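You operate a simulated robot arm through the tools that you are given. There is no shell and no other tool. Be economical: measure what you need, move in short steps, check, and stop when the job is done.

The job below is to be done with a simulated two-armed robot. You get a single attempt, and the scene is never put back.

TASK
Add the matching loose sweet to the jar on the gift order card, close it and crate it.
Fine: hold the jar while its lid turns; the lid ends tight. Set down upright: what you pick out.

Only the result counts: the job must be done as asked and must still hold three seconds after the hand-in. Knocking over, shifting, dropping, spilling or breaking anything else fails it. Lids that push on must go on centred and level and be pressed home; caps that screw on are set level and turned clockwise until they are tight.

THE ROBOT
Two 7-joint arms with two-finger parallel grippers on one trunk, on a base that drives. Base frame: it is fixed to the floor where the robot stands at the start and does not move with it; the origin is under the middle of the robot, x ahead of it, y to its left, z up; the surface under the hand at the start is at about z = 800. Readings come in mm, degrees, newtons and seconds.
The left shoulder is at the start at [60, 143, 938], the right one opposite. With the tool pointing down near the work surface each hand reaches from about 320 to 740 mm from the robot's upright axis, wherever it stands, measured 20 degrees to its own side. Places, roughly: crate [600, -900, 800]; top of the long table [700, -600, 800]. Payload 1.57 kg a hand.
The tool frame of a hand sits at the grasp point between the pads (the TCP): z along the fingers, y along the line on which they close. The tips reach 30 mm beyond it. The gripper opens to 110 mm. The fingers are 24 mm wide and 12 mm thick; the gripper's body (48 by 112 mm) begins 78 mm behind the TCP.
Orientation is told as [roll, pitch, yaw] about the base's x, y, z axes, in that order, counted from this pose: with the fingers straight down and closing along the base's y, the tool's x points along the base's -x, its y along +y and its z along -z.

THE INTERFACE
- The arms move only by the tool send_rows. It takes "left_deltas", "right_deltas" or both (then of equal length, played together; a hand with none holds still); each is a list of rows, each a list of 7 numbers: the shift along the base's x, y, z in mm, then the turn, a rotation vector about the base's x, y, z in degrees, then the opening, from 0 (shut) to 1 (fully open). In form: [[x, y, z, ax, ay, az, grip], ...]. A call has 1 to 8 rows; each row is the pose to reach, as a shift and turn from the pose commanded when the call began. Rows are played at 5 a second. More than 50 mm and 8.6 degrees between two rows, or a gripper value outside its range, and nothing of the call is played. A pose out of reach is approached as far as the arm can. The call stops where the force on the tool passes 40 N (or 10 N more than at its start, if that is more) or the arm is blocked; 0.2 s more then pass. Each finger travels about 45 mm/s and halts on what it meets, pressing with about 23 N; the grip force reading is that of the motor and also rises with nothing between the fingers. The clock runs only during rows and for 0.2 s after the last one: add rows that repeat a pose to give the fingers time. The reply holds the time, the measured pose of the TCP, the force on the tool along the base axes, the opening and the grip force, in the units named above and with some noise, with the torque about the TCP (base axes, N m) and any sound that the robot's microphone picked up.
- Cameras (640 x 400 px; columns grow to the right, rows downward): "scene" is now at [42.6, -22.3, 1547.9]; the picture's right is [-0.30, -0.95, -0.00], its down [-0.72, 0.22, -0.65] and it looks along [0.62, -0.19, -0.76] (base axes); focal length 277 px, centre (320, 200). "left" rides on the left gripper at [70, -16, -141] in its tool frame; the picture's right is [0.23, 0.97, 0.00], its down [-0.85, 0.20, -0.48] and it looks along [-0.47, 0.11, 0.88] (tool axes); focal length 222 px, centre (320, 200). "right" rides on the right gripper at [70, 16, -141] in its tool frame; the picture's right is [-0.23, 0.97, 0.00], its down [-0.86, -0.20, -0.48] and it looks along [-0.47, -0.11, 0.88] (tool axes); focal length 222 px, centre (320, 200). There is no depth. A picture from a camera that has moved, and an enlarged one, comes with that camera's place and axes in the base frame and with its lens.
- capture(camera): a new picture of that camera. The clock stands still meanwhile.
- move_column(by): slides the trunk up (or, below 0, down) by that many mm; the arms and the scene camera ride with it, the base frame stays. It gives what a move gives, with no picture.
- drive_base(legs): drives the robot by 1 to 6 legs, each [ahead, left, turn to the left] in mm, mm and degrees, along the robot's own axes; the way and the turn of a leg run together, so that a leg with both is an arc; at most 1500 mm and 180 degrees a leg. The arms and the cameras ride along, it lands a little off, and it stops where it bumps. It gives what a move gives.
- turn_head(pan, tilt): turns the head with the scene camera to pan (to the left, within 86 degrees either way) and tilt (down, from -29 to 69), counted from straight ahead of the robot. It gives what a move gives.
- enlarge(camera, box): a new picture of the part [left, top, right, bottom] of that camera's present view, enlarged. The clock stands still meanwhile.
- close_job(): hands the job in; it is judged then, once.

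Go step by step. Nothing tells you exact positions but the pictures and the camera data: compare them with the known pose of the tool, close in by small moves and look again before you grip or let go. The budget is 120 turns and 108 pictures, counting those below and the enlarged ones. Unless the task says otherwise, let go and move clear before handing in, and close with one line.

The tools are called after ">>>" by a JSON object that holds its "name" and its "arguments". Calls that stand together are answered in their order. send_rows: Moves the arms, as the interface text tells. Its arguments: {"type":"object","properties":{"left_deltas":{"type":"array"},"right_deltas":{"type":"array"}},"required":[]} The other tools are called the same way: move_column (by) slides the trunk up or down; drive_base (legs) drives the base; turn_head (pan, tilt) turns the head that bears the scene camera; capture (camera) takes a picture; enlarge (camera, box) takes an enlarged picture of a part of a camera's view; close_job () hands the job in.

At the start:

```text
time_s: 0.0
left_eef_pos: [387.2, -50.0, 1128.9]
left_ee_rot: [0.0, -0.1, 0.0]
left_contact_force: [-0.2, 0.1, 0.4]
left_ft_torque: [-0.01, -0.01, 0.0]
left_grip_width: 110.1
left_finger_force: 0.1
right_eef_pos: [378.7, -454.7, 1090.4]
right_ee_rot: [0.1, 0.0, 0.0]
right_contact_force: [0.5, 0.3, 0.6]
right_ft_torque: [-0.06, 0.02, 0.03]
right_grip_width: 110.1
right_finger_force: 0.0
trunk travel left (down, up): [-537.0, 53.0]
robot x, y, heading: [-3.2, 1.9, -0.2]
head pan, tilt: [-17.3, 49.2]
```

scene: 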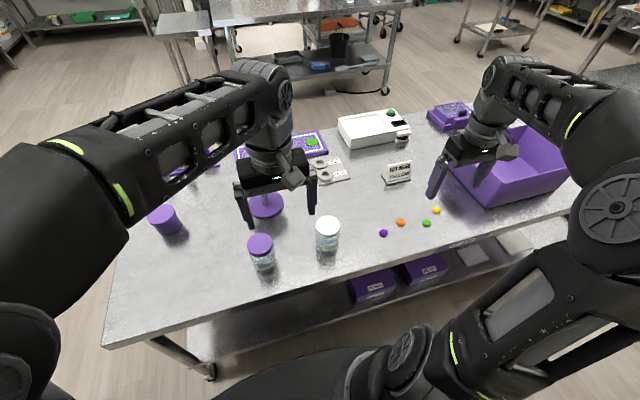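
right: 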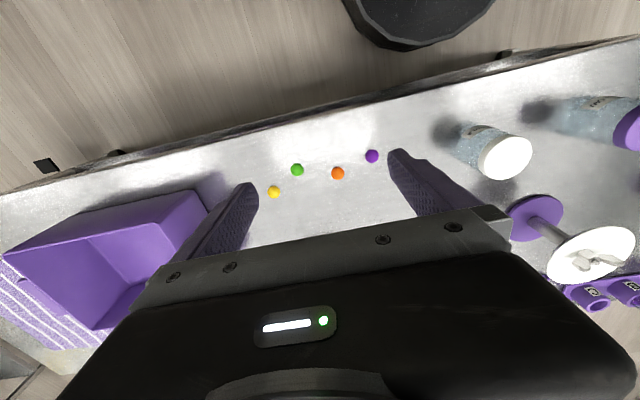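
left: 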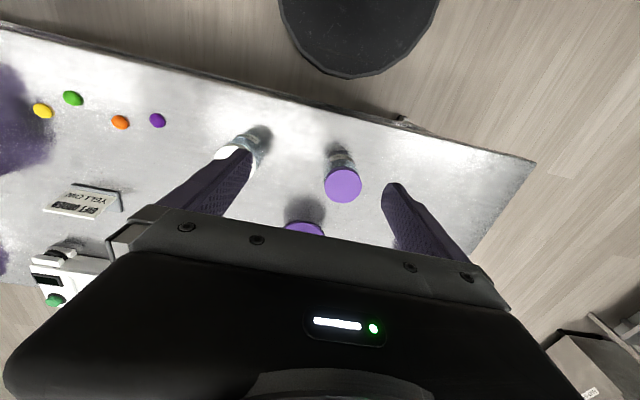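

I see a table with two jars (purple and white lids), four loose sweets, a card reading something like "YELLOW" and a purple crate. I'll enlarge the card and the jars first.

>>> {"name": "enlarge", "arguments": {"camera": "scene", "box": [360, 140, 460, 202]}}

>>> {"name": "enlarge", "arguments": {"camera": "scene", "box": [220, 190, 380, 290]}}

>>> {"name": "enlarge", "arguments": {"camera": "left", "box": [0, 140, 200, 265]}}

```text
6.40 times, centred on (410, 171) of scene
camera zoom: at [42.6, -22.3, 1547.9], right [-0.3, -0.95, 0.0], down [-0.72, 0.22, -0.65], along [0.62, -0.19, -0.76], focal length 1770 px, centre (-256, 386)
```

zoom: 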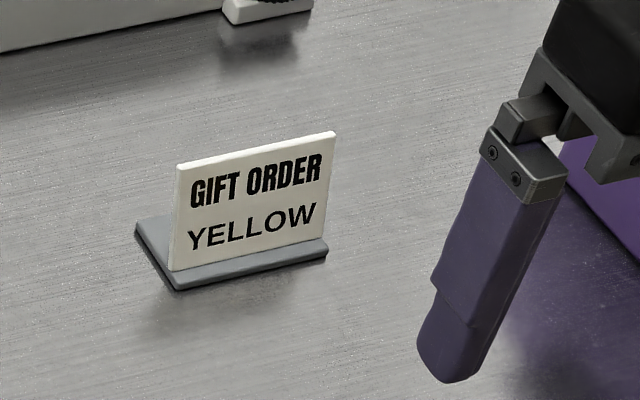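

```text
4.00 times, centred on (300, 240) of scene
camera zoom: at [42.6, -22.3, 1547.9], right [-0.3, -0.95, 0.0], down [-0.72, 0.22, -0.65], along [0.62, -0.19, -0.76], focal length 1106 px, centre (400, 40)
```

zoom: 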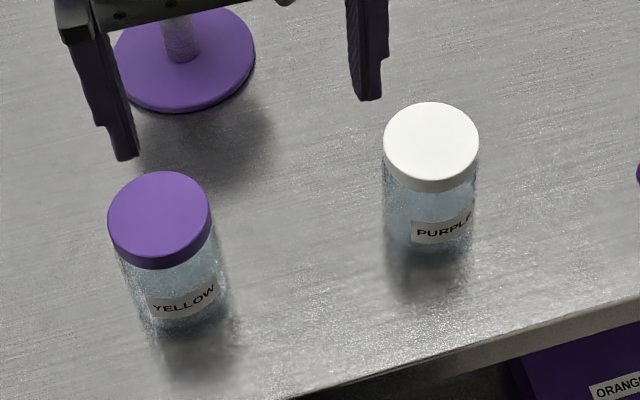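

```text
3.20 times, centred on (100, 202) of left
camera zoom: at [317.2, -66.5, 1270.8], right [-0.23, 0.97, 0.0], down [0.85, 0.2, 0.48], along [0.47, 0.11, -0.88], focal length 711 px, centre (1024, 192)
```

zoom: 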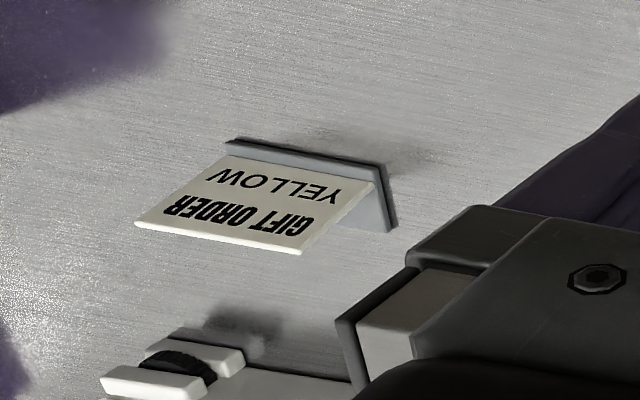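

The order is YELLOW and the jar labelled YELLOW (purple lid) stands at about [476, 13], lid top at z≈900; the yellow sweet is at about [489, -577]. I'll inspect the surroundings before moving.

>>> {"name": "enlarge", "arguments": {"camera": "right", "box": [420, 80, 640, 320]}}

>>> {"name": "enlarge", "arguments": {"camera": "scene", "box": [100, 100, 340, 250]}}

>>> {"name": "enlarge", "arguments": {"camera": "scene", "box": [340, 90, 600, 252]}}

>>> {"name": "enlarge", "arguments": {"camera": "left", "box": [180, 100, 440, 260]}}

```text
1.67 times, centred on (530, 200) of right
camera zoom: at [309.0, -439.0, 1232.0], right [0.23, 0.97, 0.0], down [0.86, -0.2, 0.48], along [0.47, -0.11, -0.88], focal length 370 px, centre (-30, 200)
```

zoom: 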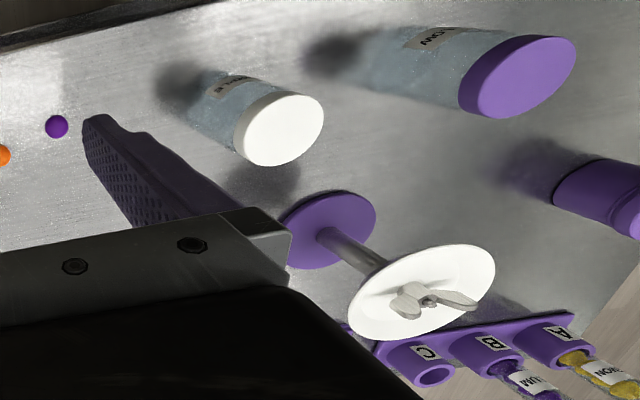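

```text
2.67 times, centred on (220, 175) of scene
camera zoom: at [42.6, -22.3, 1547.9], right [-0.3, -0.95, 0.0], down [-0.72, 0.22, -0.65], along [0.62, -0.19, -0.76], focal length 738 px, centre (587, 267)
```

zoom: 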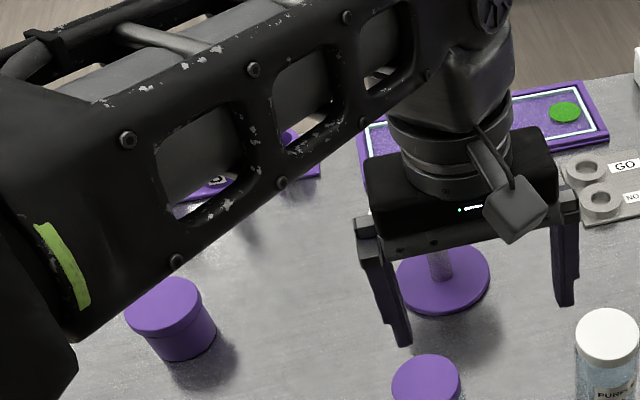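

```text
2.46 times, centred on (470, 171) of scene
camera zoom: at [42.6, -22.3, 1547.9], right [-0.3, -0.95, 0.0], down [-0.72, 0.22, -0.65], along [0.62, -0.19, -0.76], focal length 681 px, centre (-49, 271)
```

zoom: 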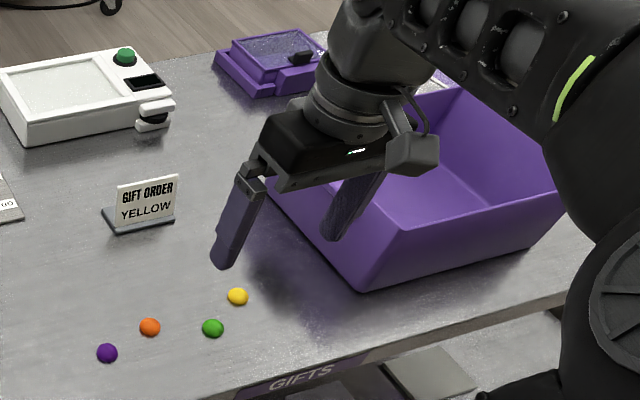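

```text
2.46 times, centred on (310, 180) of left
camera zoom: at [317.2, -66.5, 1270.8], right [-0.23, 0.97, 0.0], down [0.85, 0.2, 0.48], along [0.47, 0.11, -0.88], focal length 547 px, centre (345, 249)
```

zoom: 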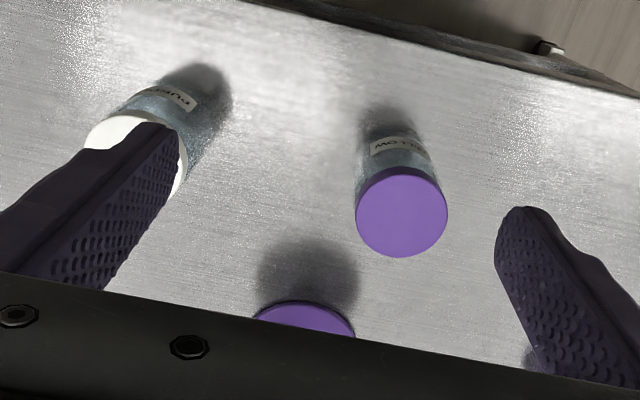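

Jar: purple lid, at [476,13]; white jar 190 mm to its right; stand with plate at about [690,-24]; crate at the right. I'll drive 150 mm to the right so that both jar and sweet are reachable, then look again.

>>> {"name": "drive_base", "arguments": {"legs": [[0, -150, 0]]}}

>>> {"name": "capture", "arguments": {"camera": "scene"}}

>>> {"name": "capture", "arguments": {"camera": "right"}}

>>> {"name": "capture", "arguments": {"camera": "left"}}

```text
time_s: 1.4
left_eef_pos: [387.0, -202.0, 1129.0]
left_ee_rot: [0.0, 0.1, -0.2]
left_contact_force: [-0.3, -0.5, 0.2]
left_ft_torque: [0.01, 0.01, 0.02]
left_grip_width: 110.0
left_finger_force: 0.0
right_eef_pos: [376.8, -606.4, 1091.1]
right_ee_rot: [0.1, 0.0, -0.2]
right_contact_force: [0.0, -0.8, -0.8]
right_ft_torque: [0.04, 0.01, 0.03]
right_grip_width: 110.0
right_finger_force: 0.0
trunk travel left (down, up): [-537.0, 53.0]
robot x, y, heading: [-0.9, -151.8, -0.1]
head pan, tilt: [-17.3, 49.2]
```

```text
97 pictures are left
camera scene: at [42.3, -173.1, 1547.9], right [-0.3, -0.95, 0.0], down [-0.72, 0.23, -0.65], along [0.62, -0.2, -0.76], focal length 277 px, centre (320, 200)
```

scene: 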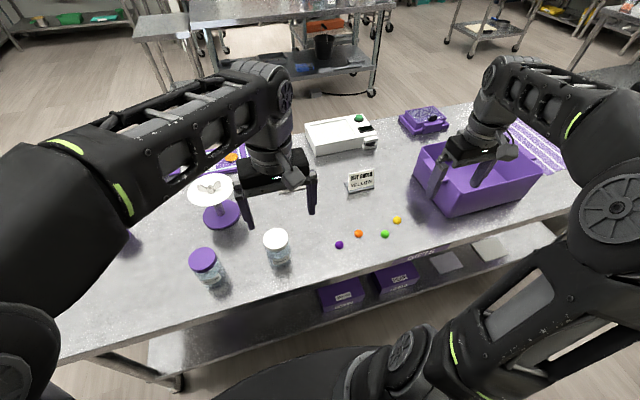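

```text
96 pictures are left
camera right: at [307.4, -590.3, 1231.4], right [0.23, 0.97, 0.0], down [0.85, -0.2, 0.48], along [0.47, -0.11, -0.88], focal length 222 px, centre (320, 200)
```

right: 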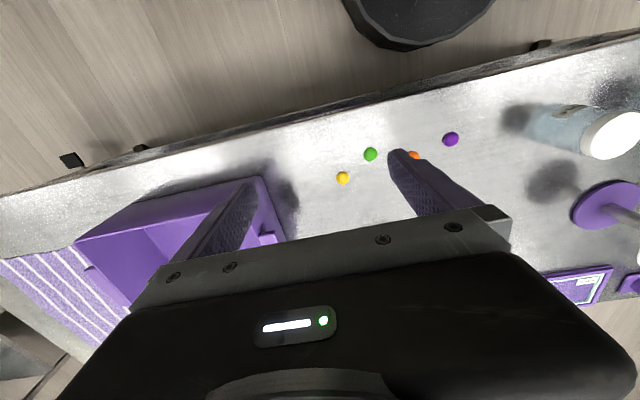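

```text
95 pictures are left
camera left: at [316.8, -217.9, 1270.6], right [-0.22, 0.97, 0.0], down [0.86, 0.2, 0.48], along [0.47, 0.11, -0.88], focal length 222 px, centre (320, 200)
```

left: 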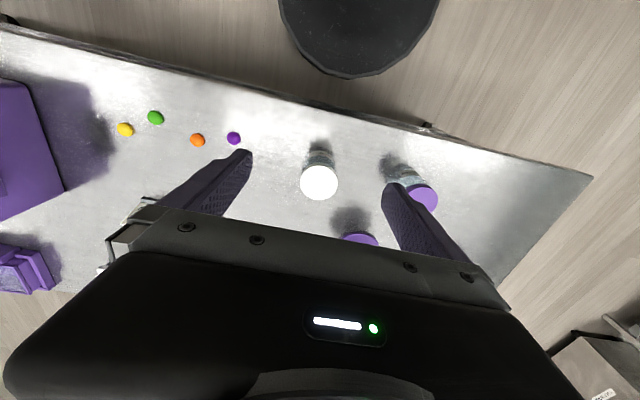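

The yellow sweet is at about [491,-585], the yellow jar at about [473,11]. I'll bring the left hand round to the jar's left side, tilted, so it can hold the jar body while the right works from above.

>>> {"name": "send_rows", "arguments": {"left_deltas": [[4, 39, -8, -2.9, -5, -5.5, 1], [8, 78, -16, -5.7, -10, -11, 1], [12, 117, -24, -8.6, -14.9, -16.6, 1], [16, 156, -32, -11.5, -19.9, -22.1, 1], [20, 195, -40, -14.4, -24.9, -27.6, 1], [24, 234, -48, -17.2, -29.9, -33.1, 1], [28, 273, -56, -20.1, -34.9, -38.6, 1], [32, 312, -64, -23, -39.8, -44.2, 1]]}}

```text
time_s: 3.2
left_eef_pos: [418.8, 112.1, 1065.2]
left_ee_rot: [-6.6, -44.6, -44.0]
left_contact_force: [0.3, 0.3, 0.0]
left_ft_torque: [-0.03, 0.02, -0.03]
left_grip_width: 110.0
left_finger_force: 0.1
right_eef_pos: [377.3, -603.0, 1091.1]
right_ee_rot: [0.0, 0.0, -0.1]
right_contact_force: [0.2, 0.5, 0.5]
right_ft_torque: [-0.01, -0.01, 0.01]
right_grip_width: 110.0
right_finger_force: 0.2
trunk travel left (down, up): [-537.0, 53.0]
robot x, y, heading: [0.3, -148.0, -0.2]
head pan, tilt: [-17.3, 49.2]
```

The left hand followed well. I'll finish the rotation and lower somewhat, then look.

>>> {"name": "send_rows", "arguments": {"left_deltas": [[0, 0, -30, -2.9, -5, -5.5, 1], [0, 0, -60, -5.7, -10, -11, 1], [0, 0, -95, -5.7, -10, -11, 1]]}}

>>> {"name": "capture", "arguments": {"camera": "left"}}

>>> {"name": "capture", "arguments": {"camera": "scene"}}

```text
time_s: 4.0
left_eef_pos: [419.3, 110.9, 969.2]
left_ee_rot: [0.4, -55.0, -60.5]
left_contact_force: [-0.5, 0.5, -0.1]
left_ft_torque: [0.0, 0.0, -0.03]
left_grip_width: 109.8
left_finger_force: 0.0
right_eef_pos: [376.7, -605.1, 1090.7]
right_ee_rot: [0.1, 0.1, -0.2]
right_contact_force: [0.2, 0.0, 0.8]
right_ft_torque: [-0.02, 0.0, -0.01]
right_grip_width: 109.9
right_finger_force: 0.0
trunk travel left (down, up): [-537.0, 53.0]
robot x, y, heading: [-2.7, -149.0, -0.1]
head pan, tilt: [-17.3, 49.2]
```

```text
94 pictures are left
camera left: at [328.3, 237.8, 993.5], right [0.78, 0.6, -0.18], down [0.22, 0.01, 0.98], along [0.58, -0.8, -0.12], focal length 222 px, centre (320, 200)
```

left: 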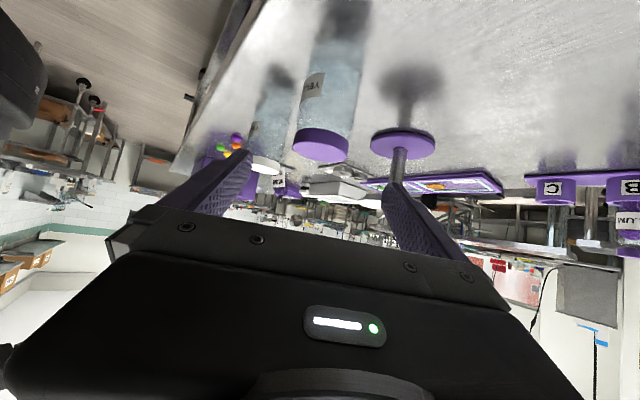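

```text
93 pictures are left
camera scene: at [42.5, -170.8, 1548.0], right [-0.3, -0.95, 0.0], down [-0.72, 0.23, -0.65], along [0.62, -0.2, -0.76], focal length 277 px, centre (320, 200)
```

scene: 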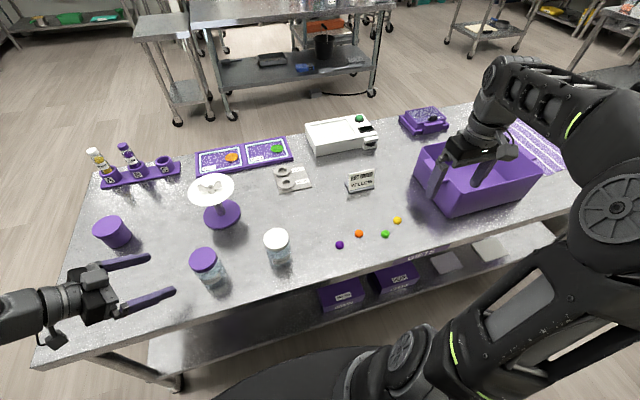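

Clear view now. I'll zoom the jar and the sweets for exact position.

>>> {"name": "enlarge", "arguments": {"camera": "scene", "box": [160, 225, 320, 325]}}

>>> {"name": "enlarge", "arguments": {"camera": "left", "box": [220, 0, 420, 180]}}

```text
4.00 times, centred on (240, 275) of scene
camera zoom: at [42.5, -170.8, 1548.0], right [-0.3, -0.95, 0.0], down [-0.72, 0.23, -0.65], along [0.62, -0.2, -0.76], focal length 1106 px, centre (640, -100)
```

zoom: 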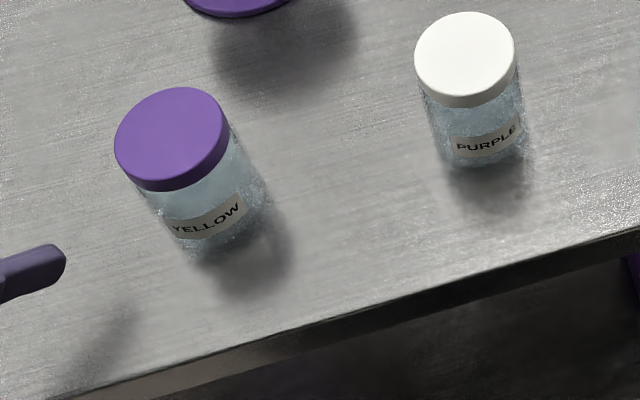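

```text
2.22 times, centred on (320, 90) of left
camera zoom: at [328.3, 237.8, 993.5], right [0.78, 0.6, -0.18], down [0.22, 0.01, 0.98], along [0.58, -0.8, -0.12], focal length 494 px, centre (320, 444)
```

zoom: 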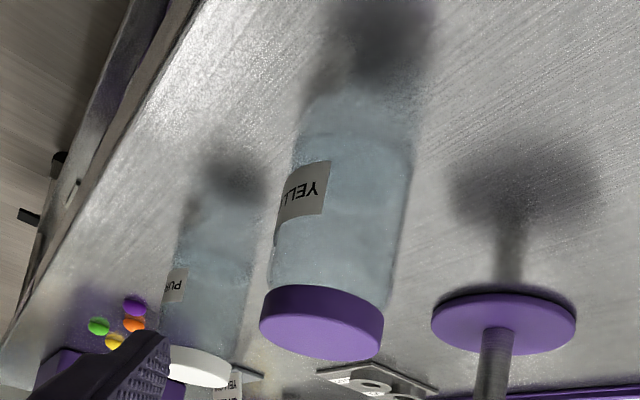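

Jar is about [472,14], diameter ~70 and empty. Lowering the left hand to z≈840 beside it.

>>> {"name": "send_rows", "arguments": {"left_deltas": [[0, 0, -43, 0, 0, 0, 1], [0, 0, -86, 0, 0, 0, 1], [0, 0, -127, 0, 0, 0, 1]]}}

>>> {"name": "capture", "arguments": {"camera": "left"}}

>>> {"name": "enlarge", "arguments": {"camera": "scene", "box": [80, 200, 320, 350]}}

```text
time_s: 4.8
left_eef_pos: [418.6, 111.7, 841.7]
left_ee_rot: [0.4, -55.0, -60.4]
left_contact_force: [-0.1, 0.3, -0.3]
left_ft_torque: [-0.04, 0.02, 0.0]
left_grip_width: 109.9
left_finger_force: 0.1
right_eef_pos: [377.1, -604.1, 1092.0]
right_ee_rot: [0.1, 0.0, -0.3]
right_contact_force: [0.6, -0.4, 0.5]
right_ft_torque: [-0.01, -0.02, -0.01]
right_grip_width: 109.9
right_finger_force: 0.1
trunk travel left (down, up): [-537.0, 53.0]
robot x, y, heading: [2.8, -147.1, -0.1]
head pan, tilt: [-17.3, 49.2]
```

```text
90 pictures are left
camera left: at [326.8, 238.1, 866.2], right [0.78, 0.6, -0.18], down [0.22, 0.01, 0.98], along [0.59, -0.8, -0.12], focal length 222 px, centre (320, 200)
```

left: 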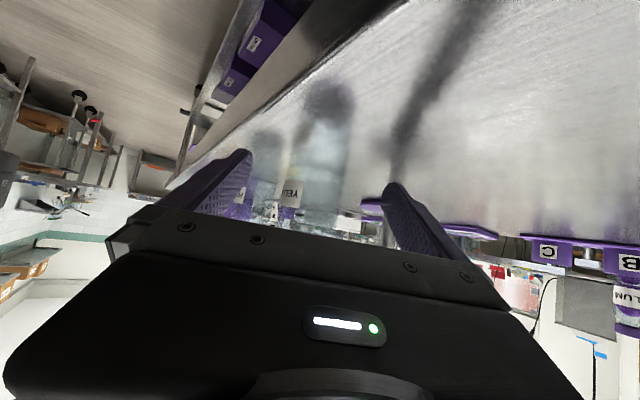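

```text
2.67 times, centred on (200, 275) of scene
camera zoom: at [42.5, -170.6, 1548.0], right [-0.3, -0.95, 0.0], down [-0.72, 0.23, -0.65], along [0.62, -0.2, -0.76], focal length 738 px, centre (640, 0)
```

zoom: 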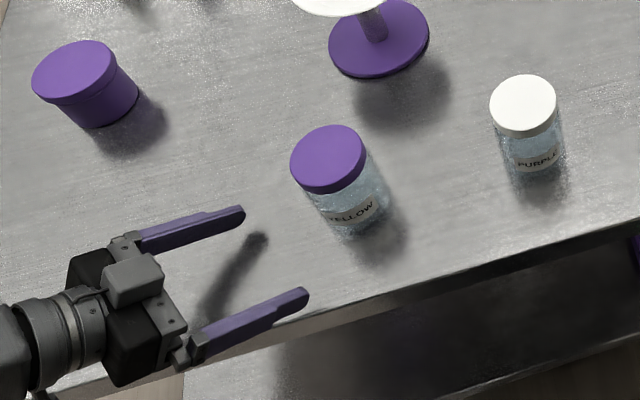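

The jar lies along the hand's approach line. I'll advance horizontally about 94 mm with open fingers.

>>> {"name": "send_rows", "arguments": {"left_deltas": [[16, -28, 0, 0, 0, 0, 1], [32, -56, 0, 0, 0, 0, 1], [47, -81.5, 0, 0, 0, 0, 1]]}}

>>> {"name": "capture", "arguments": {"camera": "left"}}

>>> {"name": "enlarge", "arguments": {"camera": "scene", "box": [80, 200, 320, 350]}}

```text
time_s: 5.6
left_eef_pos: [465.4, 32.5, 840.3]
left_ee_rot: [0.3, -55.1, -60.5]
left_contact_force: [-0.4, -0.1, 0.6]
left_ft_torque: [-0.01, 0.01, -0.03]
left_grip_width: 110.0
left_finger_force: 0.1
right_eef_pos: [376.4, -605.2, 1090.9]
right_ee_rot: [0.1, 0.1, -0.2]
right_contact_force: [0.4, 0.4, -0.6]
right_ft_torque: [-0.02, 0.02, -0.01]
right_grip_width: 110.1
right_finger_force: 0.2
trunk travel left (down, up): [-537.0, 53.0]
robot x, y, heading: [-0.7, -149.1, 0.1]
head pan, tilt: [-17.3, 49.2]
```

```text
88 pictures are left
camera left: at [374.1, 158.4, 865.2], right [0.78, 0.6, -0.18], down [0.22, 0.01, 0.98], along [0.59, -0.8, -0.12], focal length 222 px, centre (320, 200)
```

left: 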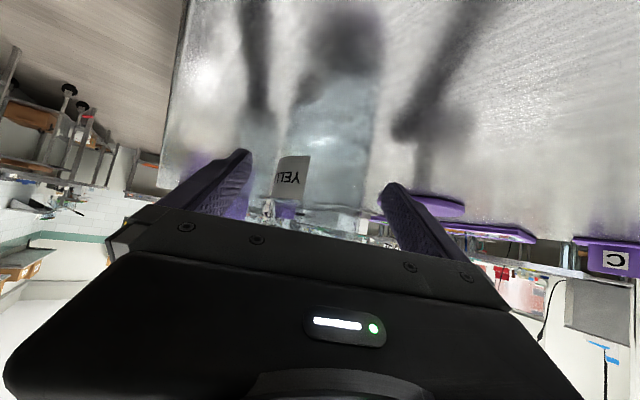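

```text
2.67 times, centred on (200, 275) of scene
camera zoom: at [42.8, -171.6, 1547.9], right [-0.3, -0.95, 0.0], down [-0.72, 0.23, -0.65], along [0.62, -0.2, -0.76], focal length 738 px, centre (640, 0)
```

zoom: 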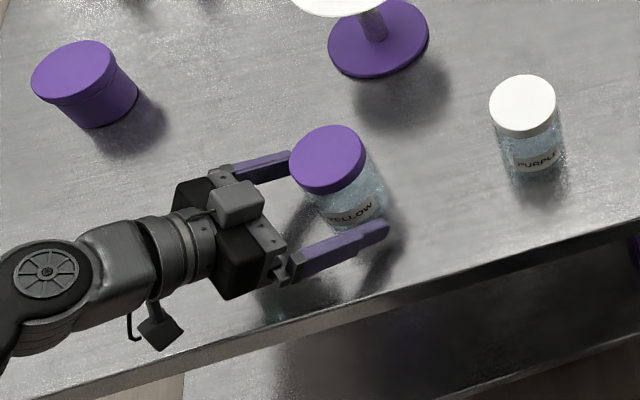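

Jar is between the fingers, slightly off to the hand's far side. Small correction, then close.

>>> {"name": "send_rows", "arguments": {"left_deltas": [[6.5, -3, 0, 0, 0, 0, 1], [6.5, -3, 0, 0, 0, 0, 0.7], [6.5, -3, 0, 0, 0, 0, 0.4], [6.5, -3, 0, 0, 0, 0, 0.3], [6.5, -3, 0, 0, 0, 0, 0.3], [6.5, -3, 0, 0, 0, 0, 0.3]]}}

>>> {"name": "capture", "arguments": {"camera": "left"}}

>>> {"name": "enlarge", "arguments": {"camera": "scene", "box": [80, 200, 320, 350]}}

```text
time_s: 7.0
left_eef_pos: [472.1, 28.5, 841.7]
left_ee_rot: [0.4, -55.2, -60.6]
left_contact_force: [0.0, -0.3, 0.6]
left_ft_torque: [-0.01, 0.02, -0.01]
left_grip_width: 70.9
left_finger_force: 23.5
right_eef_pos: [376.9, -604.5, 1090.9]
right_ee_rot: [0.0, 0.1, -0.2]
right_contact_force: [0.5, 0.2, -0.3]
right_ft_torque: [-0.01, 0.0, -0.01]
right_grip_width: 109.8
right_finger_force: 0.0
trunk travel left (down, up): [-537.0, 53.0]
robot x, y, heading: [2.0, -149.1, -0.5]
head pan, tilt: [-17.3, 49.2]
```

```text
86 pictures are left
camera left: at [380.6, 155.5, 866.0], right [0.78, 0.6, -0.18], down [0.22, 0.01, 0.98], along [0.59, -0.8, -0.12], focal length 222 px, centre (320, 200)
```

left: 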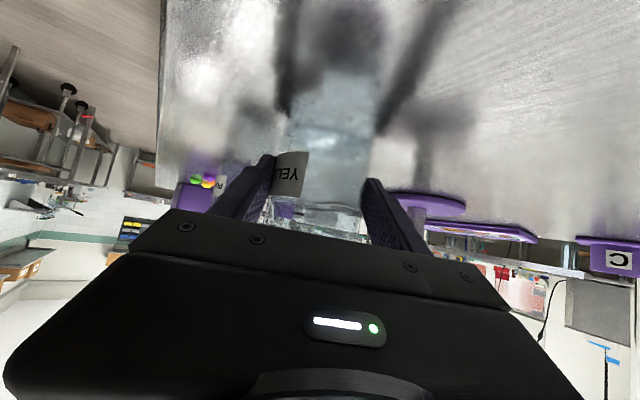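

```text
2.67 times, centred on (200, 275) of scene
camera zoom: at [42.2, -171.3, 1547.9], right [-0.3, -0.95, 0.0], down [-0.72, 0.23, -0.65], along [0.62, -0.2, -0.76], focal length 738 px, centre (640, 0)
```

zoom: 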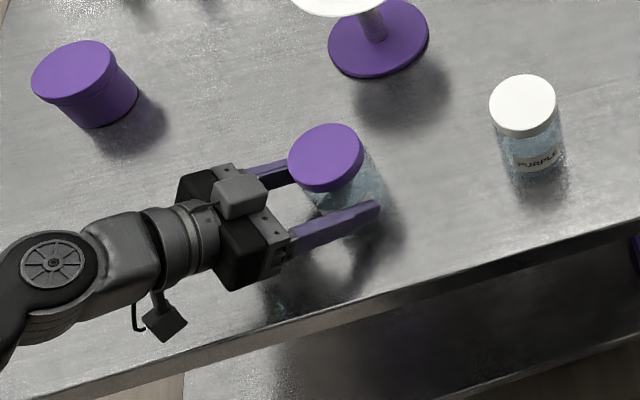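

Left hand holds the jar (width 70.9). Now I bring the right hand over the jar, high up, turning to yaw about -50 so its fingers avoid the left hand.

>>> {"name": "send_rows", "arguments": {"right_deltas": [[7, 44, 0, 0, 0, -4, 1], [14, 88, 0, 0, 0, -8, 1], [21, 132, 0, 0, 0, -12, 1], [28, 176, 0, 0, 0, -16, 1], [35, 220, 0, 0, 0, -20, 1], [42, 264, 0, 0, 0, -24, 1], [49, 308, 0, 0, 0, -28, 1], [56, 352, 0, 0, 0, -32, 1]]}}

>>> {"name": "capture", "arguments": {"camera": "scene"}}

>>> {"name": "capture", "arguments": {"camera": "right"}}

```text
time_s: 8.8
left_eef_pos: [471.8, 29.6, 841.5]
left_ee_rot: [0.3, -55.1, -60.4]
left_contact_force: [0.8, -0.7, 0.1]
left_ft_torque: [-0.02, 0.03, -0.04]
left_grip_width: 70.9
left_finger_force: 23.0
right_eef_pos: [433.1, -253.3, 1090.1]
right_ee_rot: [0.0, -0.1, -32.3]
right_contact_force: [0.0, 0.4, 0.0]
right_ft_torque: [-0.01, 0.01, 0.0]
right_grip_width: 110.2
right_finger_force: 0.0
trunk travel left (down, up): [-537.0, 53.0]
robot x, y, heading: [-2.5, -152.3, -0.5]
head pan, tilt: [-17.3, 49.2]
```

```text
84 pictures are left
camera scene: at [42.4, -170.6, 1548.0], right [-0.3, -0.95, 0.0], down [-0.72, 0.23, -0.65], along [0.62, -0.2, -0.76], focal length 277 px, centre (320, 200)
```

scene: 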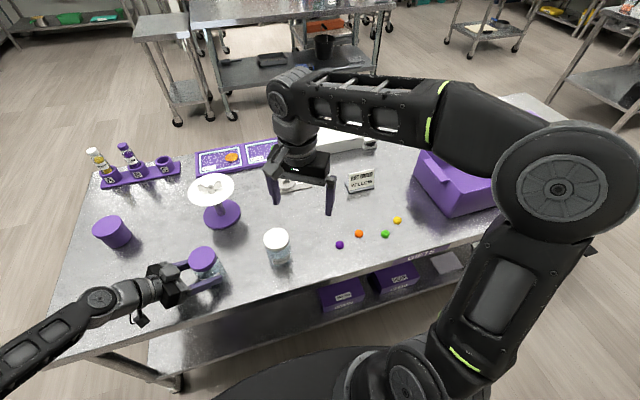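

```text
83 pictures are left
camera right: at [384.1, -202.2, 1231.1], right [0.71, 0.7, 0.0], down [0.62, -0.63, 0.48], along [0.34, -0.34, -0.88], focal length 222 px, centre (320, 200)
```

right: 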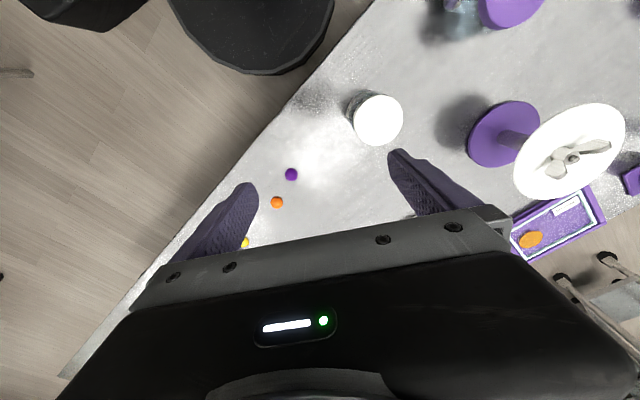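

Continuing to above the jar at z≈1040.

>>> {"name": "send_rows", "arguments": {"right_deltas": [[7, 44, 0, 0, 0, -3, 1], [14, 88, 0, 0, 0, -6, 1], [21, 132, 0, 0, 0, -9, 1], [28, 176, 0, 0, 0, -12, 1], [36, 220, -20, 0, 0, -15, 1], [44, 267, -50, 0, 0, -18, 1]]}}

>>> {"name": "capture", "arguments": {"camera": "scene"}}

>>> {"name": "capture", "arguments": {"camera": "right"}}

```text
refused: row 6 steps farther than a row can; nothing moved
```

```text
82 pictures are left
camera scene: at [42.4, -170.6, 1548.0], right [-0.3, -0.95, 0.0], down [-0.72, 0.23, -0.65], along [0.62, -0.2, -0.76], focal length 277 px, centre (320, 200)
```

scene: 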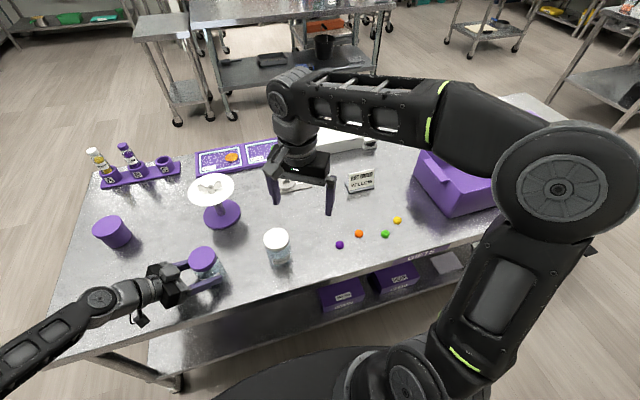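

```text
81 pictures are left
camera right: at [384.1, -202.2, 1231.1], right [0.71, 0.7, 0.0], down [0.62, -0.63, 0.48], along [0.34, -0.34, -0.88], focal length 222 px, centre (320, 200)
```

right: 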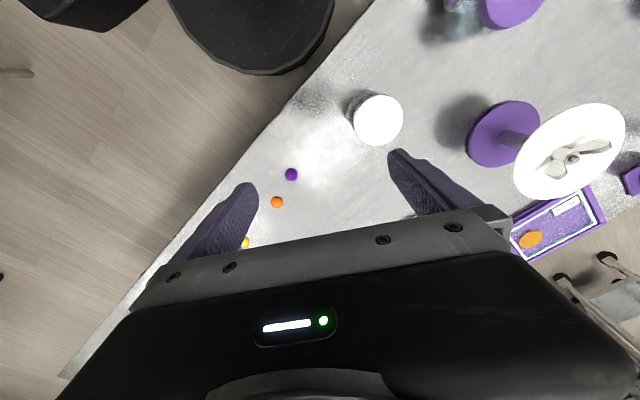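

The call was refused (last step too long), so nothing moved; I'll resend with shorter steps.

>>> {"name": "send_rows", "arguments": {"right_deltas": [[7, 42, 0, 0, 0, -3, 1], [14, 84, 0, 0, 0, -6, 1], [21, 126, 0, 0, 0, -9, 1], [28, 168, 0, 0, 0, -12, 1], [34, 205, -10, 0, 0, -15, 1], [40, 240, -30, 0, 0, -17, 1], [44, 267, -55, 0, 0, -18, 1]]}}

```text
time_s: 10.4
left_eef_pos: [473.1, 27.9, 841.4]
left_ee_rot: [0.4, -55.1, -60.6]
left_contact_force: [0.9, 0.0, 0.6]
left_ft_torque: [0.01, 0.03, -0.04]
left_grip_width: 71.0
left_finger_force: 23.0
right_eef_pos: [476.3, 14.8, 1035.6]
right_ee_rot: [0.0, 0.0, -50.3]
right_contact_force: [-0.4, -0.1, -0.6]
right_ft_torque: [-0.01, 0.02, -0.02]
right_grip_width: 110.1
right_finger_force: 0.1
trunk travel left (down, up): [-537.0, 53.0]
robot x, y, heading: [2.2, -150.4, -0.2]
head pan, tilt: [-17.3, 49.2]
```

>>> {"name": "capture", "arguments": {"camera": "right"}}

>>> {"name": "enlarge", "arguments": {"camera": "scene", "box": [80, 150, 400, 350]}}

```text
80 pictures are left
camera right: at [444.5, 78.1, 1177.0], right [0.89, 0.45, 0.0], down [0.39, -0.79, 0.48], along [0.21, -0.43, -0.88], focal length 222 px, centre (320, 200)
```

right: 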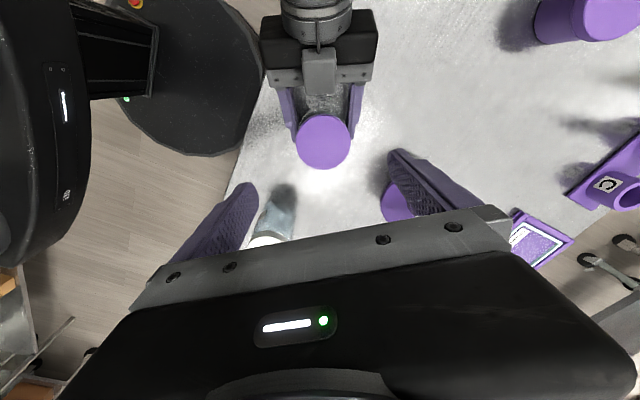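

```text
2.00 times, centred on (240, 250) of scene
camera zoom: at [42.4, -170.7, 1548.0], right [-0.3, -0.95, 0.0], down [-0.72, 0.23, -0.65], along [0.62, -0.2, -0.76], focal length 553 px, centre (480, 100)
```

zoom: 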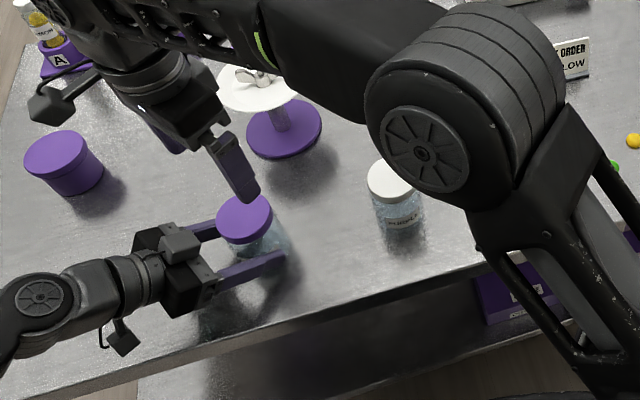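

Lid centre is at about [478,17]. I'll descend so the fingertips straddle the lid (TCP z≈907), check, then close.

>>> {"name": "send_rows", "arguments": {"right_deltas": [[1, 2, -40, 0, 0, 0, 1], [1.5, 2.5, -80, 0, 0, 0, 1], [1.5, 2.5, -110, 0, 0, 0, 1], [1.5, 2.5, -128, 0, 0, 0, 1]]}}

>>> {"name": "capture", "arguments": {"camera": "right"}}

>>> {"name": "enlarge", "arguments": {"camera": "scene", "box": [120, 200, 280, 300]}}

```text
time_s: 11.4
left_eef_pos: [472.8, 28.3, 842.2]
left_ee_rot: [0.4, -55.1, -60.6]
left_contact_force: [0.2, 0.6, 0.4]
left_ft_torque: [0.01, 0.04, -0.01]
left_grip_width: 70.8
left_finger_force: 22.5
right_eef_pos: [476.5, 16.7, 909.0]
right_ee_rot: [0.1, 0.1, -50.1]
right_contact_force: [-0.1, -0.8, 0.3]
right_ft_torque: [-0.01, -0.01, -0.02]
right_grip_width: 110.0
right_finger_force: 0.1
trunk travel left (down, up): [-537.0, 53.0]
robot x, y, heading: [0.3, -149.7, -0.1]
head pan, tilt: [-17.3, 49.2]
```

```text
78 pictures are left
camera right: at [444.9, 79.5, 1048.9], right [0.89, 0.45, 0.0], down [0.39, -0.79, 0.48], along [0.22, -0.43, -0.88], focal length 222 px, centre (320, 200)
```

right: 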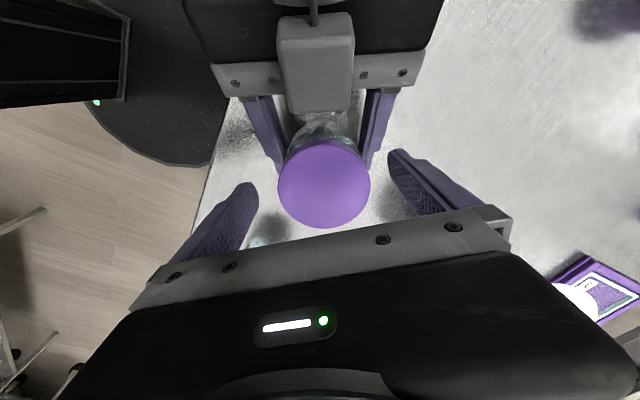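

```text
4.00 times, centred on (200, 250) of scene
camera zoom: at [42.3, -171.0, 1547.9], right [-0.3, -0.95, 0.0], down [-0.72, 0.23, -0.65], along [0.62, -0.2, -0.76], focal length 1106 px, centre (800, 0)
```

zoom: 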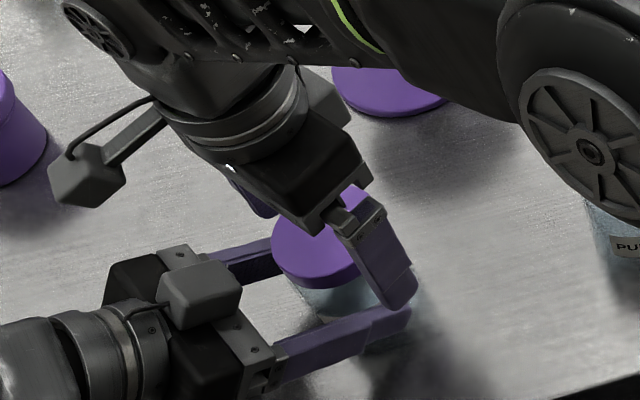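

Good straddle. Closing the right fingers on the lid.

>>> {"name": "send_rows", "arguments": {"right_deltas": [[1.5, 0, 0, 0, 0, 0, 1], [1.5, 0, 0, 0, 0, 0, 0.75], [1.5, 0, 0, 0, 0, 0, 0.5], [1.5, 0, 0, 0, 0, 0, 0.4], [1.5, 0, 0, 0, 0, 0, 0.4], [1.5, 0, 0, 0, 0, 0, 0.4]]}}

>>> {"name": "capture", "arguments": {"camera": "right"}}

```text
time_s: 12.8
left_eef_pos: [471.9, 28.3, 841.2]
left_ee_rot: [0.3, -55.1, -60.5]
left_contact_force: [-5.3, -4.3, 1.1]
left_ft_torque: [0.13, -0.23, -0.08]
left_grip_width: 70.8
left_finger_force: 23.6
right_eef_pos: [479.4, 16.0, 909.0]
right_ee_rot: [0.1, 0.0, -50.2]
right_contact_force: [6.5, 3.0, -2.3]
right_ft_torque: [0.07, -0.11, 0.04]
right_grip_width: 67.4
right_finger_force: 23.2
trunk travel left (down, up): [-537.0, 53.0]
robot x, y, heading: [-2.2, -152.0, -0.1]
head pan, tilt: [-17.3, 49.2]
```

```text
76 pictures are left
camera right: at [446.9, 79.7, 1049.1], right [0.89, 0.45, 0.0], down [0.39, -0.79, 0.48], along [0.22, -0.43, -0.88], focal length 222 px, centre (320, 200)
```

right: 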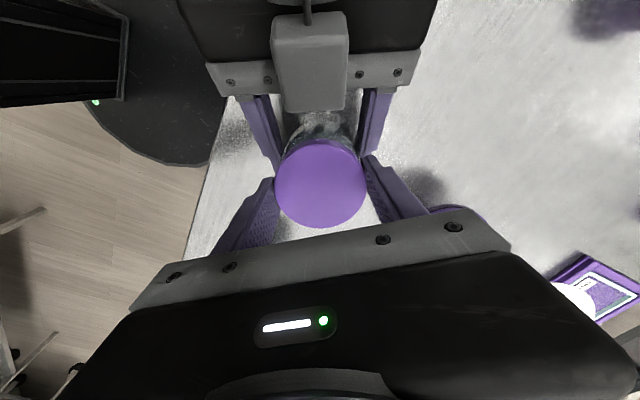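

Lid gripped at 67.4 mm. I'll begin turning it counterclockwise a little and watch the forces.

>>> {"name": "send_rows", "arguments": {"right_deltas": [[1, 0.5, 0, 0, 0, 8, 0.4], [1, 0.5, 0.2, 0, 0, 16, 0.4], [1, 0.5, 0.4, 0, 0, 24, 0.4]]}}

>>> {"name": "capture", "arguments": {"camera": "right"}}

```text
time_s: 13.6
left_eef_pos: [472.0, 29.2, 842.0]
left_ee_rot: [0.4, -55.1, -60.4]
left_contact_force: [2.8, -3.5, 0.7]
left_ft_torque: [0.03, 0.4, 0.05]
left_grip_width: 71.0
left_finger_force: 22.6
right_eef_pos: [479.7, 16.7, 909.1]
right_ee_rot: [-0.1, 0.2, -26.1]
right_contact_force: [-3.5, 2.5, -0.6]
right_ft_torque: [0.19, -0.16, -0.06]
right_grip_width: 67.4
right_finger_force: 23.7
trunk travel left (down, up): [-537.0, 53.0]
robot x, y, heading: [-1.5, -148.0, -0.2]
head pan, tilt: [-17.3, 49.2]
```

```text
75 pictures are left
camera right: at [425.1, 61.7, 1049.5], right [0.63, 0.78, 0.0], down [0.68, -0.55, 0.48], along [0.37, -0.3, -0.88], focal length 222 px, centre (320, 200)
```

right: 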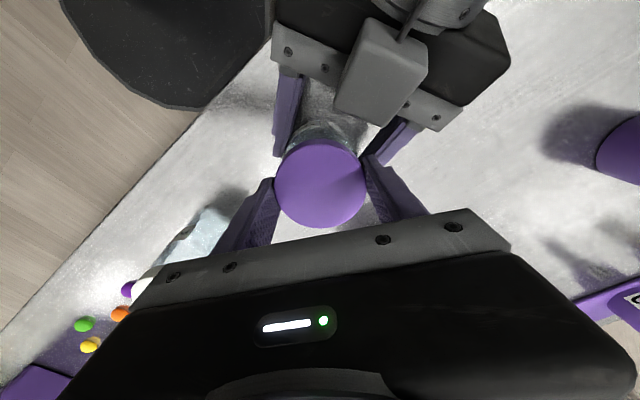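

Turning with low torque, so it seems to be moving. I'll continue another 40°, with a slight rise to follow the thread.

>>> {"name": "send_rows", "arguments": {"right_deltas": [[0, 0, 0.2, 0, 0, 8, 0.4], [0, 0, 0.4, 0, 0, 16, 0.4], [0, 0, 0.6, 0, 0, 24, 0.4], [0, 0, 0.8, 0, 0, 32, 0.4], [0, 0, 1.0, 0, 0, 40, 0.4]]}}

>>> {"name": "enlarge", "arguments": {"camera": "scene", "box": [120, 200, 280, 300]}}

```text
time_s: 14.8
left_eef_pos: [473.5, 30.1, 840.8]
left_ee_rot: [0.5, -55.1, -60.4]
left_contact_force: [14.1, 3.1, -1.7]
left_ft_torque: [-0.09, 0.56, 0.23]
left_grip_width: 71.0
left_finger_force: 23.1
right_eef_pos: [479.4, 16.5, 909.5]
right_ee_rot: [-0.1, 0.2, 14.0]
right_contact_force: [-13.0, -3.6, 2.2]
right_ft_torque: [-0.09, 0.39, -0.01]
right_grip_width: 67.4
right_finger_force: 22.9
trunk travel left (down, up): [-537.0, 53.0]
robot x, y, heading: [0.9, -148.7, -0.0]
head pan, tilt: [-17.3, 49.2]
```

```text
4.00 times, centred on (200, 250) of scene
camera zoom: at [42.4, -171.1, 1547.9], right [-0.3, -0.95, 0.0], down [-0.72, 0.23, -0.65], along [0.62, -0.2, -0.76], focal length 1106 px, centre (800, 0)
```

zoom: 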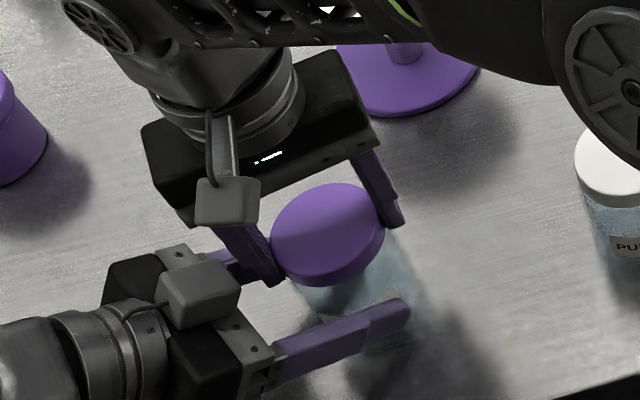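

Lateral force has grown to 13 N, so I'll ease the hand by -2 mm in x and -0.5 in y, and test a slight lift.

>>> {"name": "send_rows", "arguments": {"right_deltas": [[-1.5, -0.3, 0, 0, 0, 0, 0.4], [-2.5, -0.6, 0, 0, 0, 0, 0.4]]}}

>>> {"name": "capture", "arguments": {"camera": "left"}}

>>> {"name": "capture", "arguments": {"camera": "right"}}

```text
time_s: 15.4
left_eef_pos: [473.2, 28.8, 840.9]
left_ee_rot: [0.3, -55.1, -60.5]
left_contact_force: [6.4, 4.9, 0.8]
left_ft_torque: [-0.17, 0.07, 0.13]
left_grip_width: 70.8
left_finger_force: 23.0
right_eef_pos: [479.4, 17.2, 910.1]
right_ee_rot: [-0.1, 0.0, 13.8]
right_contact_force: [-6.1, -4.6, -1.4]
right_ft_torque: [-0.19, 0.35, 0.0]
right_grip_width: 67.3
right_finger_force: 23.0
trunk travel left (down, up): [-537.0, 53.0]
robot x, y, heading: [-5.1, -150.1, -0.3]
head pan, tilt: [-17.3, 49.2]
```

```text
73 pictures are left
camera left: at [380.6, 155.6, 865.9], right [0.78, 0.6, -0.18], down [0.22, 0.01, 0.98], along [0.58, -0.8, -0.12], focal length 222 px, centre (320, 200)
```

left: 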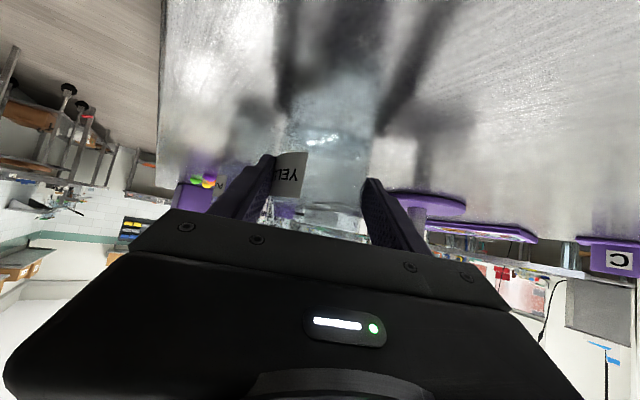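

```text
72 pictures are left
camera right: at [408.3, 14.7, 1049.7], right [-0.01, 1.0, 0.0], down [0.88, 0.01, 0.48], along [0.48, 0.0, -0.88], focal length 222 px, centre (320, 200)
```

right: 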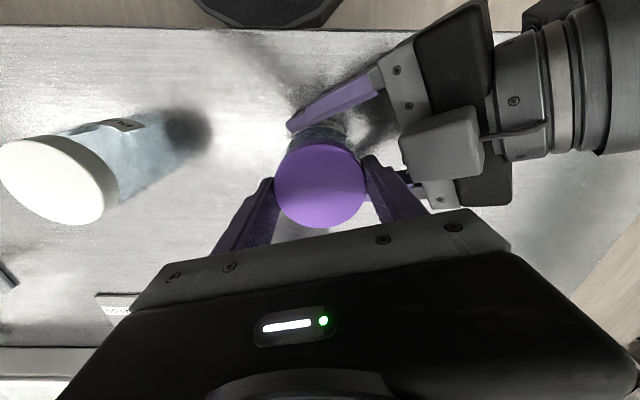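

The jar hasn't turned in the left hand, so the lid has unscrewed ~64°. I'll test a gentle lift.

>>> {"name": "send_rows", "arguments": {"right_deltas": [[-1, -0.5, 1, 0, 0, 0, 0.4], [-1.5, -1, 2, 0, 0, 0, 0.4], [-1.5, -1, 3, 0, 0, 0, 0.4]]}}

>>> {"name": "capture", "arguments": {"camera": "left"}}

```text
time_s: 16.2
left_eef_pos: [471.9, 27.9, 842.2]
left_ee_rot: [0.3, -55.1, -60.6]
left_contact_force: [-9.3, 0.2, 18.5]
left_ft_torque: [-0.27, -0.2, -0.15]
left_grip_width: 71.0
left_finger_force: 22.8
right_eef_pos: [475.8, 15.7, 911.7]
right_ee_rot: [0.0, -0.1, 13.8]
right_contact_force: [9.4, -1.1, -19.3]
right_ft_torque: [-0.04, -0.55, 0.07]
right_grip_width: 67.4
right_finger_force: 23.1
trunk travel left (down, up): [-537.0, 53.0]
robot x, y, heading: [1.8, -149.6, -0.2]
head pan, tilt: [-17.3, 49.2]
```

```text
71 pictures are left
camera left: at [380.4, 154.6, 866.2], right [0.78, 0.59, -0.18], down [0.22, 0.01, 0.98], along [0.58, -0.8, -0.12], focal length 222 px, centre (320, 200)
```

left: 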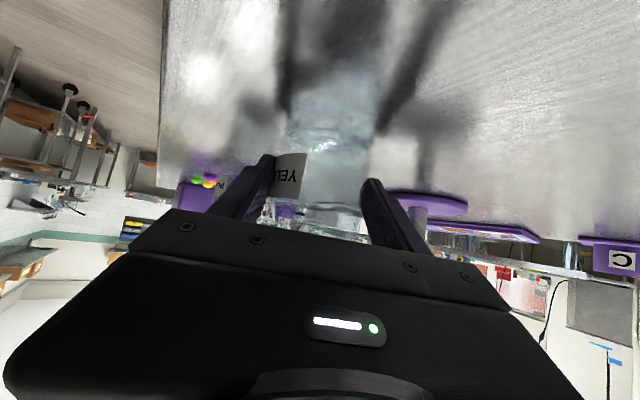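

Pull rises to 19 N, so it's still threaded. I'll relax the lift and keep turning in the same grip.

>>> {"name": "send_rows", "arguments": {"right_deltas": [[1, 0, -1.5, 0, 0, 0, 0.4], [1, 0, -1.4, 0, 0, 8, 0.4], [1, 0, -1.3, 0, 0, 16, 0.4], [1, 0, -1.2, 0, 0, 24, 0.4], [1, 0, -1, 0, 0, 32, 0.4], [1, 0, -0.8, 0, 0, 40, 0.4]]}}

>>> {"name": "enlarge", "arguments": {"camera": "scene", "box": [120, 200, 280, 300]}}

```text
time_s: 17.6
left_eef_pos: [473.2, 28.2, 841.3]
left_ee_rot: [0.3, -55.0, -60.4]
left_contact_force: [-7.0, -3.7, 2.2]
left_ft_torque: [0.43, -0.32, -0.11]
left_grip_width: 71.0
left_finger_force: 23.0
right_eef_pos: [477.1, 15.3, 912.0]
right_ee_rot: [0.0, 0.0, 54.1]
right_contact_force: [6.0, 3.7, -4.2]
right_ft_torque: [-0.21, -0.17, -0.01]
right_grip_width: 67.6
right_finger_force: 23.1
trunk travel left (down, up): [-537.0, 53.0]
robot x, y, heading: [-0.7, -150.0, -0.1]
head pan, tilt: [-17.3, 49.2]
```

```text
4.00 times, centred on (200, 250) of scene
camera zoom: at [42.4, -171.1, 1547.9], right [-0.3, -0.95, 0.0], down [-0.72, 0.23, -0.65], along [0.62, -0.2, -0.76], focal length 1106 px, centre (800, 0)
```

zoom: 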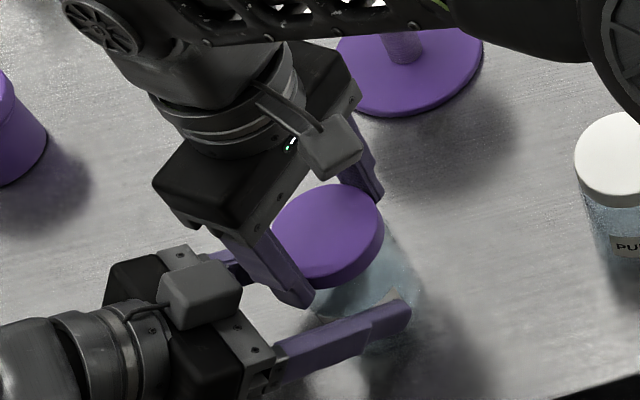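

Past the left hand without contact (~104° so far). Turning another 56° with a small rise.

>>> {"name": "send_rows", "arguments": {"right_deltas": [[0.8, 0.5, 0.1, 0, 0, 8, 0.4], [0.8, 0.5, 0.2, 0, 0, 16, 0.4], [0.8, 0.5, 0.3, 0, 0, 24, 0.4], [0.8, 0.5, 0.5, 0, 0, 32, 0.4], [0.8, 0.5, 0.6, 0, 0, 40, 0.4], [0.8, 0.5, 0.7, 0, 0, 48, 0.4], [0.8, 0.5, 0.8, 0, 0, 56, 0.4]]}}

>>> {"name": "capture", "arguments": {"camera": "scene"}}

```text
time_s: 19.2
left_eef_pos: [472.4, 28.8, 841.7]
left_ee_rot: [0.4, -55.1, -60.4]
left_contact_force: [-5.1, 2.6, -0.9]
left_ft_torque: [0.07, -0.24, -0.06]
left_grip_width: 71.0
left_finger_force: 23.0
right_eef_pos: [479.4, 16.5, 912.7]
right_ee_rot: [0.1, 0.0, 110.0]
right_contact_force: [5.8, -2.5, -0.1]
right_ft_torque: [-0.23, -0.14, 0.03]
right_grip_width: 67.6
right_finger_force: 23.5
trunk travel left (down, up): [-537.0, 53.0]
robot x, y, heading: [-1.0, -144.3, -0.2]
head pan, tilt: [-17.3, 49.2]
```

```text
69 pictures are left
camera scene: at [42.4, -171.1, 1547.9], right [-0.3, -0.95, 0.0], down [-0.72, 0.23, -0.65], along [0.62, -0.2, -0.76], focal length 277 px, centre (320, 200)
```

scene: 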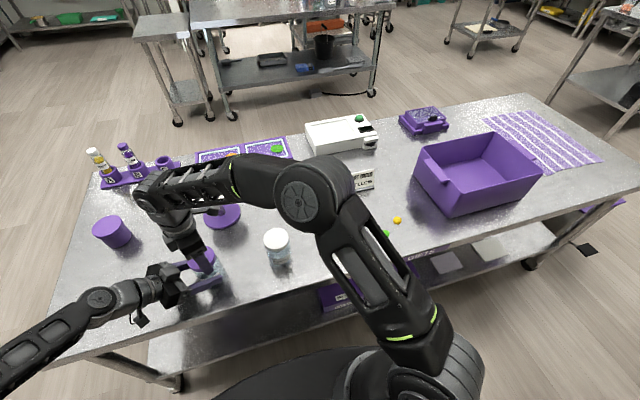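

160° turned. Test a gentle lift again.

>>> {"name": "send_rows", "arguments": {"right_deltas": [[0.5, -0.5, 1, 0, 0, 0, 0.4], [0.5, -0.5, 2.5, 0, 0, 0, 0.4]]}}

```text
time_s: 19.8
left_eef_pos: [471.8, 27.3, 843.1]
left_ee_rot: [0.4, -55.1, -60.6]
left_contact_force: [-8.4, -0.8, 9.1]
left_ft_torque: [-0.08, -0.22, -0.08]
left_grip_width: 71.0
left_finger_force: 22.9
right_eef_pos: [477.9, 14.8, 913.1]
right_ee_rot: [0.2, 0.0, 110.0]
right_contact_force: [6.6, 0.0, -11.1]
right_ft_torque: [-0.07, -0.35, 0.03]
right_grip_width: 67.4
right_finger_force: 22.7
trunk travel left (down, up): [-537.0, 53.0]
robot x, y, heading: [-1.0, -147.4, -0.3]
head pan, tilt: [-17.3, 49.2]
```

Still threaded. Turning on another 48° from here.

>>> {"name": "send_rows", "arguments": {"right_deltas": [[1, 0, -1.5, 0, 0, 8, 0.4], [1, 0, -1.4, 0, 0, 16, 0.4], [1, 0, -1.2, 0, 0, 24, 0.4], [1, 0, -1, 0, 0, 32, 0.4], [1, 0, -0.8, 0, 0, 40, 0.4], [1, 0, -0.6, 0, 0, 48, 0.4]]}}

>>> {"name": "capture", "arguments": {"camera": "scene"}}

```text
time_s: 21.2
left_eef_pos: [472.1, 28.1, 841.3]
left_ee_rot: [0.4, -55.1, -60.6]
left_contact_force: [-4.3, -4.9, 11.6]
left_ft_torque: [0.18, -0.27, -0.06]
left_grip_width: 70.9
left_finger_force: 22.8
right_eef_pos: [479.6, 16.7, 913.8]
right_ee_rot: [0.0, 0.0, 158.0]
right_contact_force: [4.8, 4.0, -13.7]
right_ft_torque: [-0.08, -0.06, 0.02]
right_grip_width: 67.5
right_finger_force: 22.9
trunk travel left (down, up): [-537.0, 53.0]
robot x, y, heading: [1.2, -155.2, -0.2]
head pan, tilt: [-17.3, 49.2]
```

```text
68 pictures are left
camera scene: at [42.4, -171.1, 1547.9], right [-0.3, -0.95, 0.0], down [-0.72, 0.23, -0.65], along [0.62, -0.2, -0.76], focal length 277 px, centre (320, 200)
```

scene: 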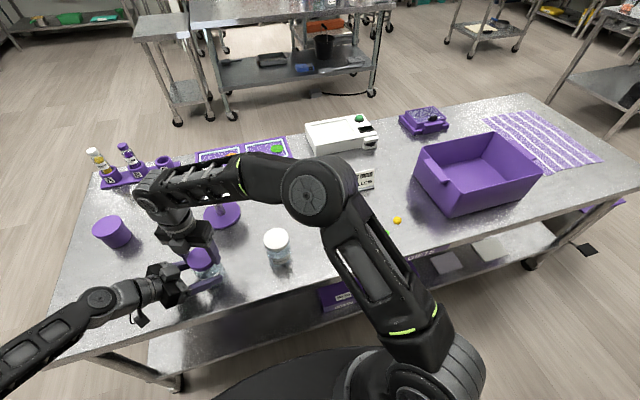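

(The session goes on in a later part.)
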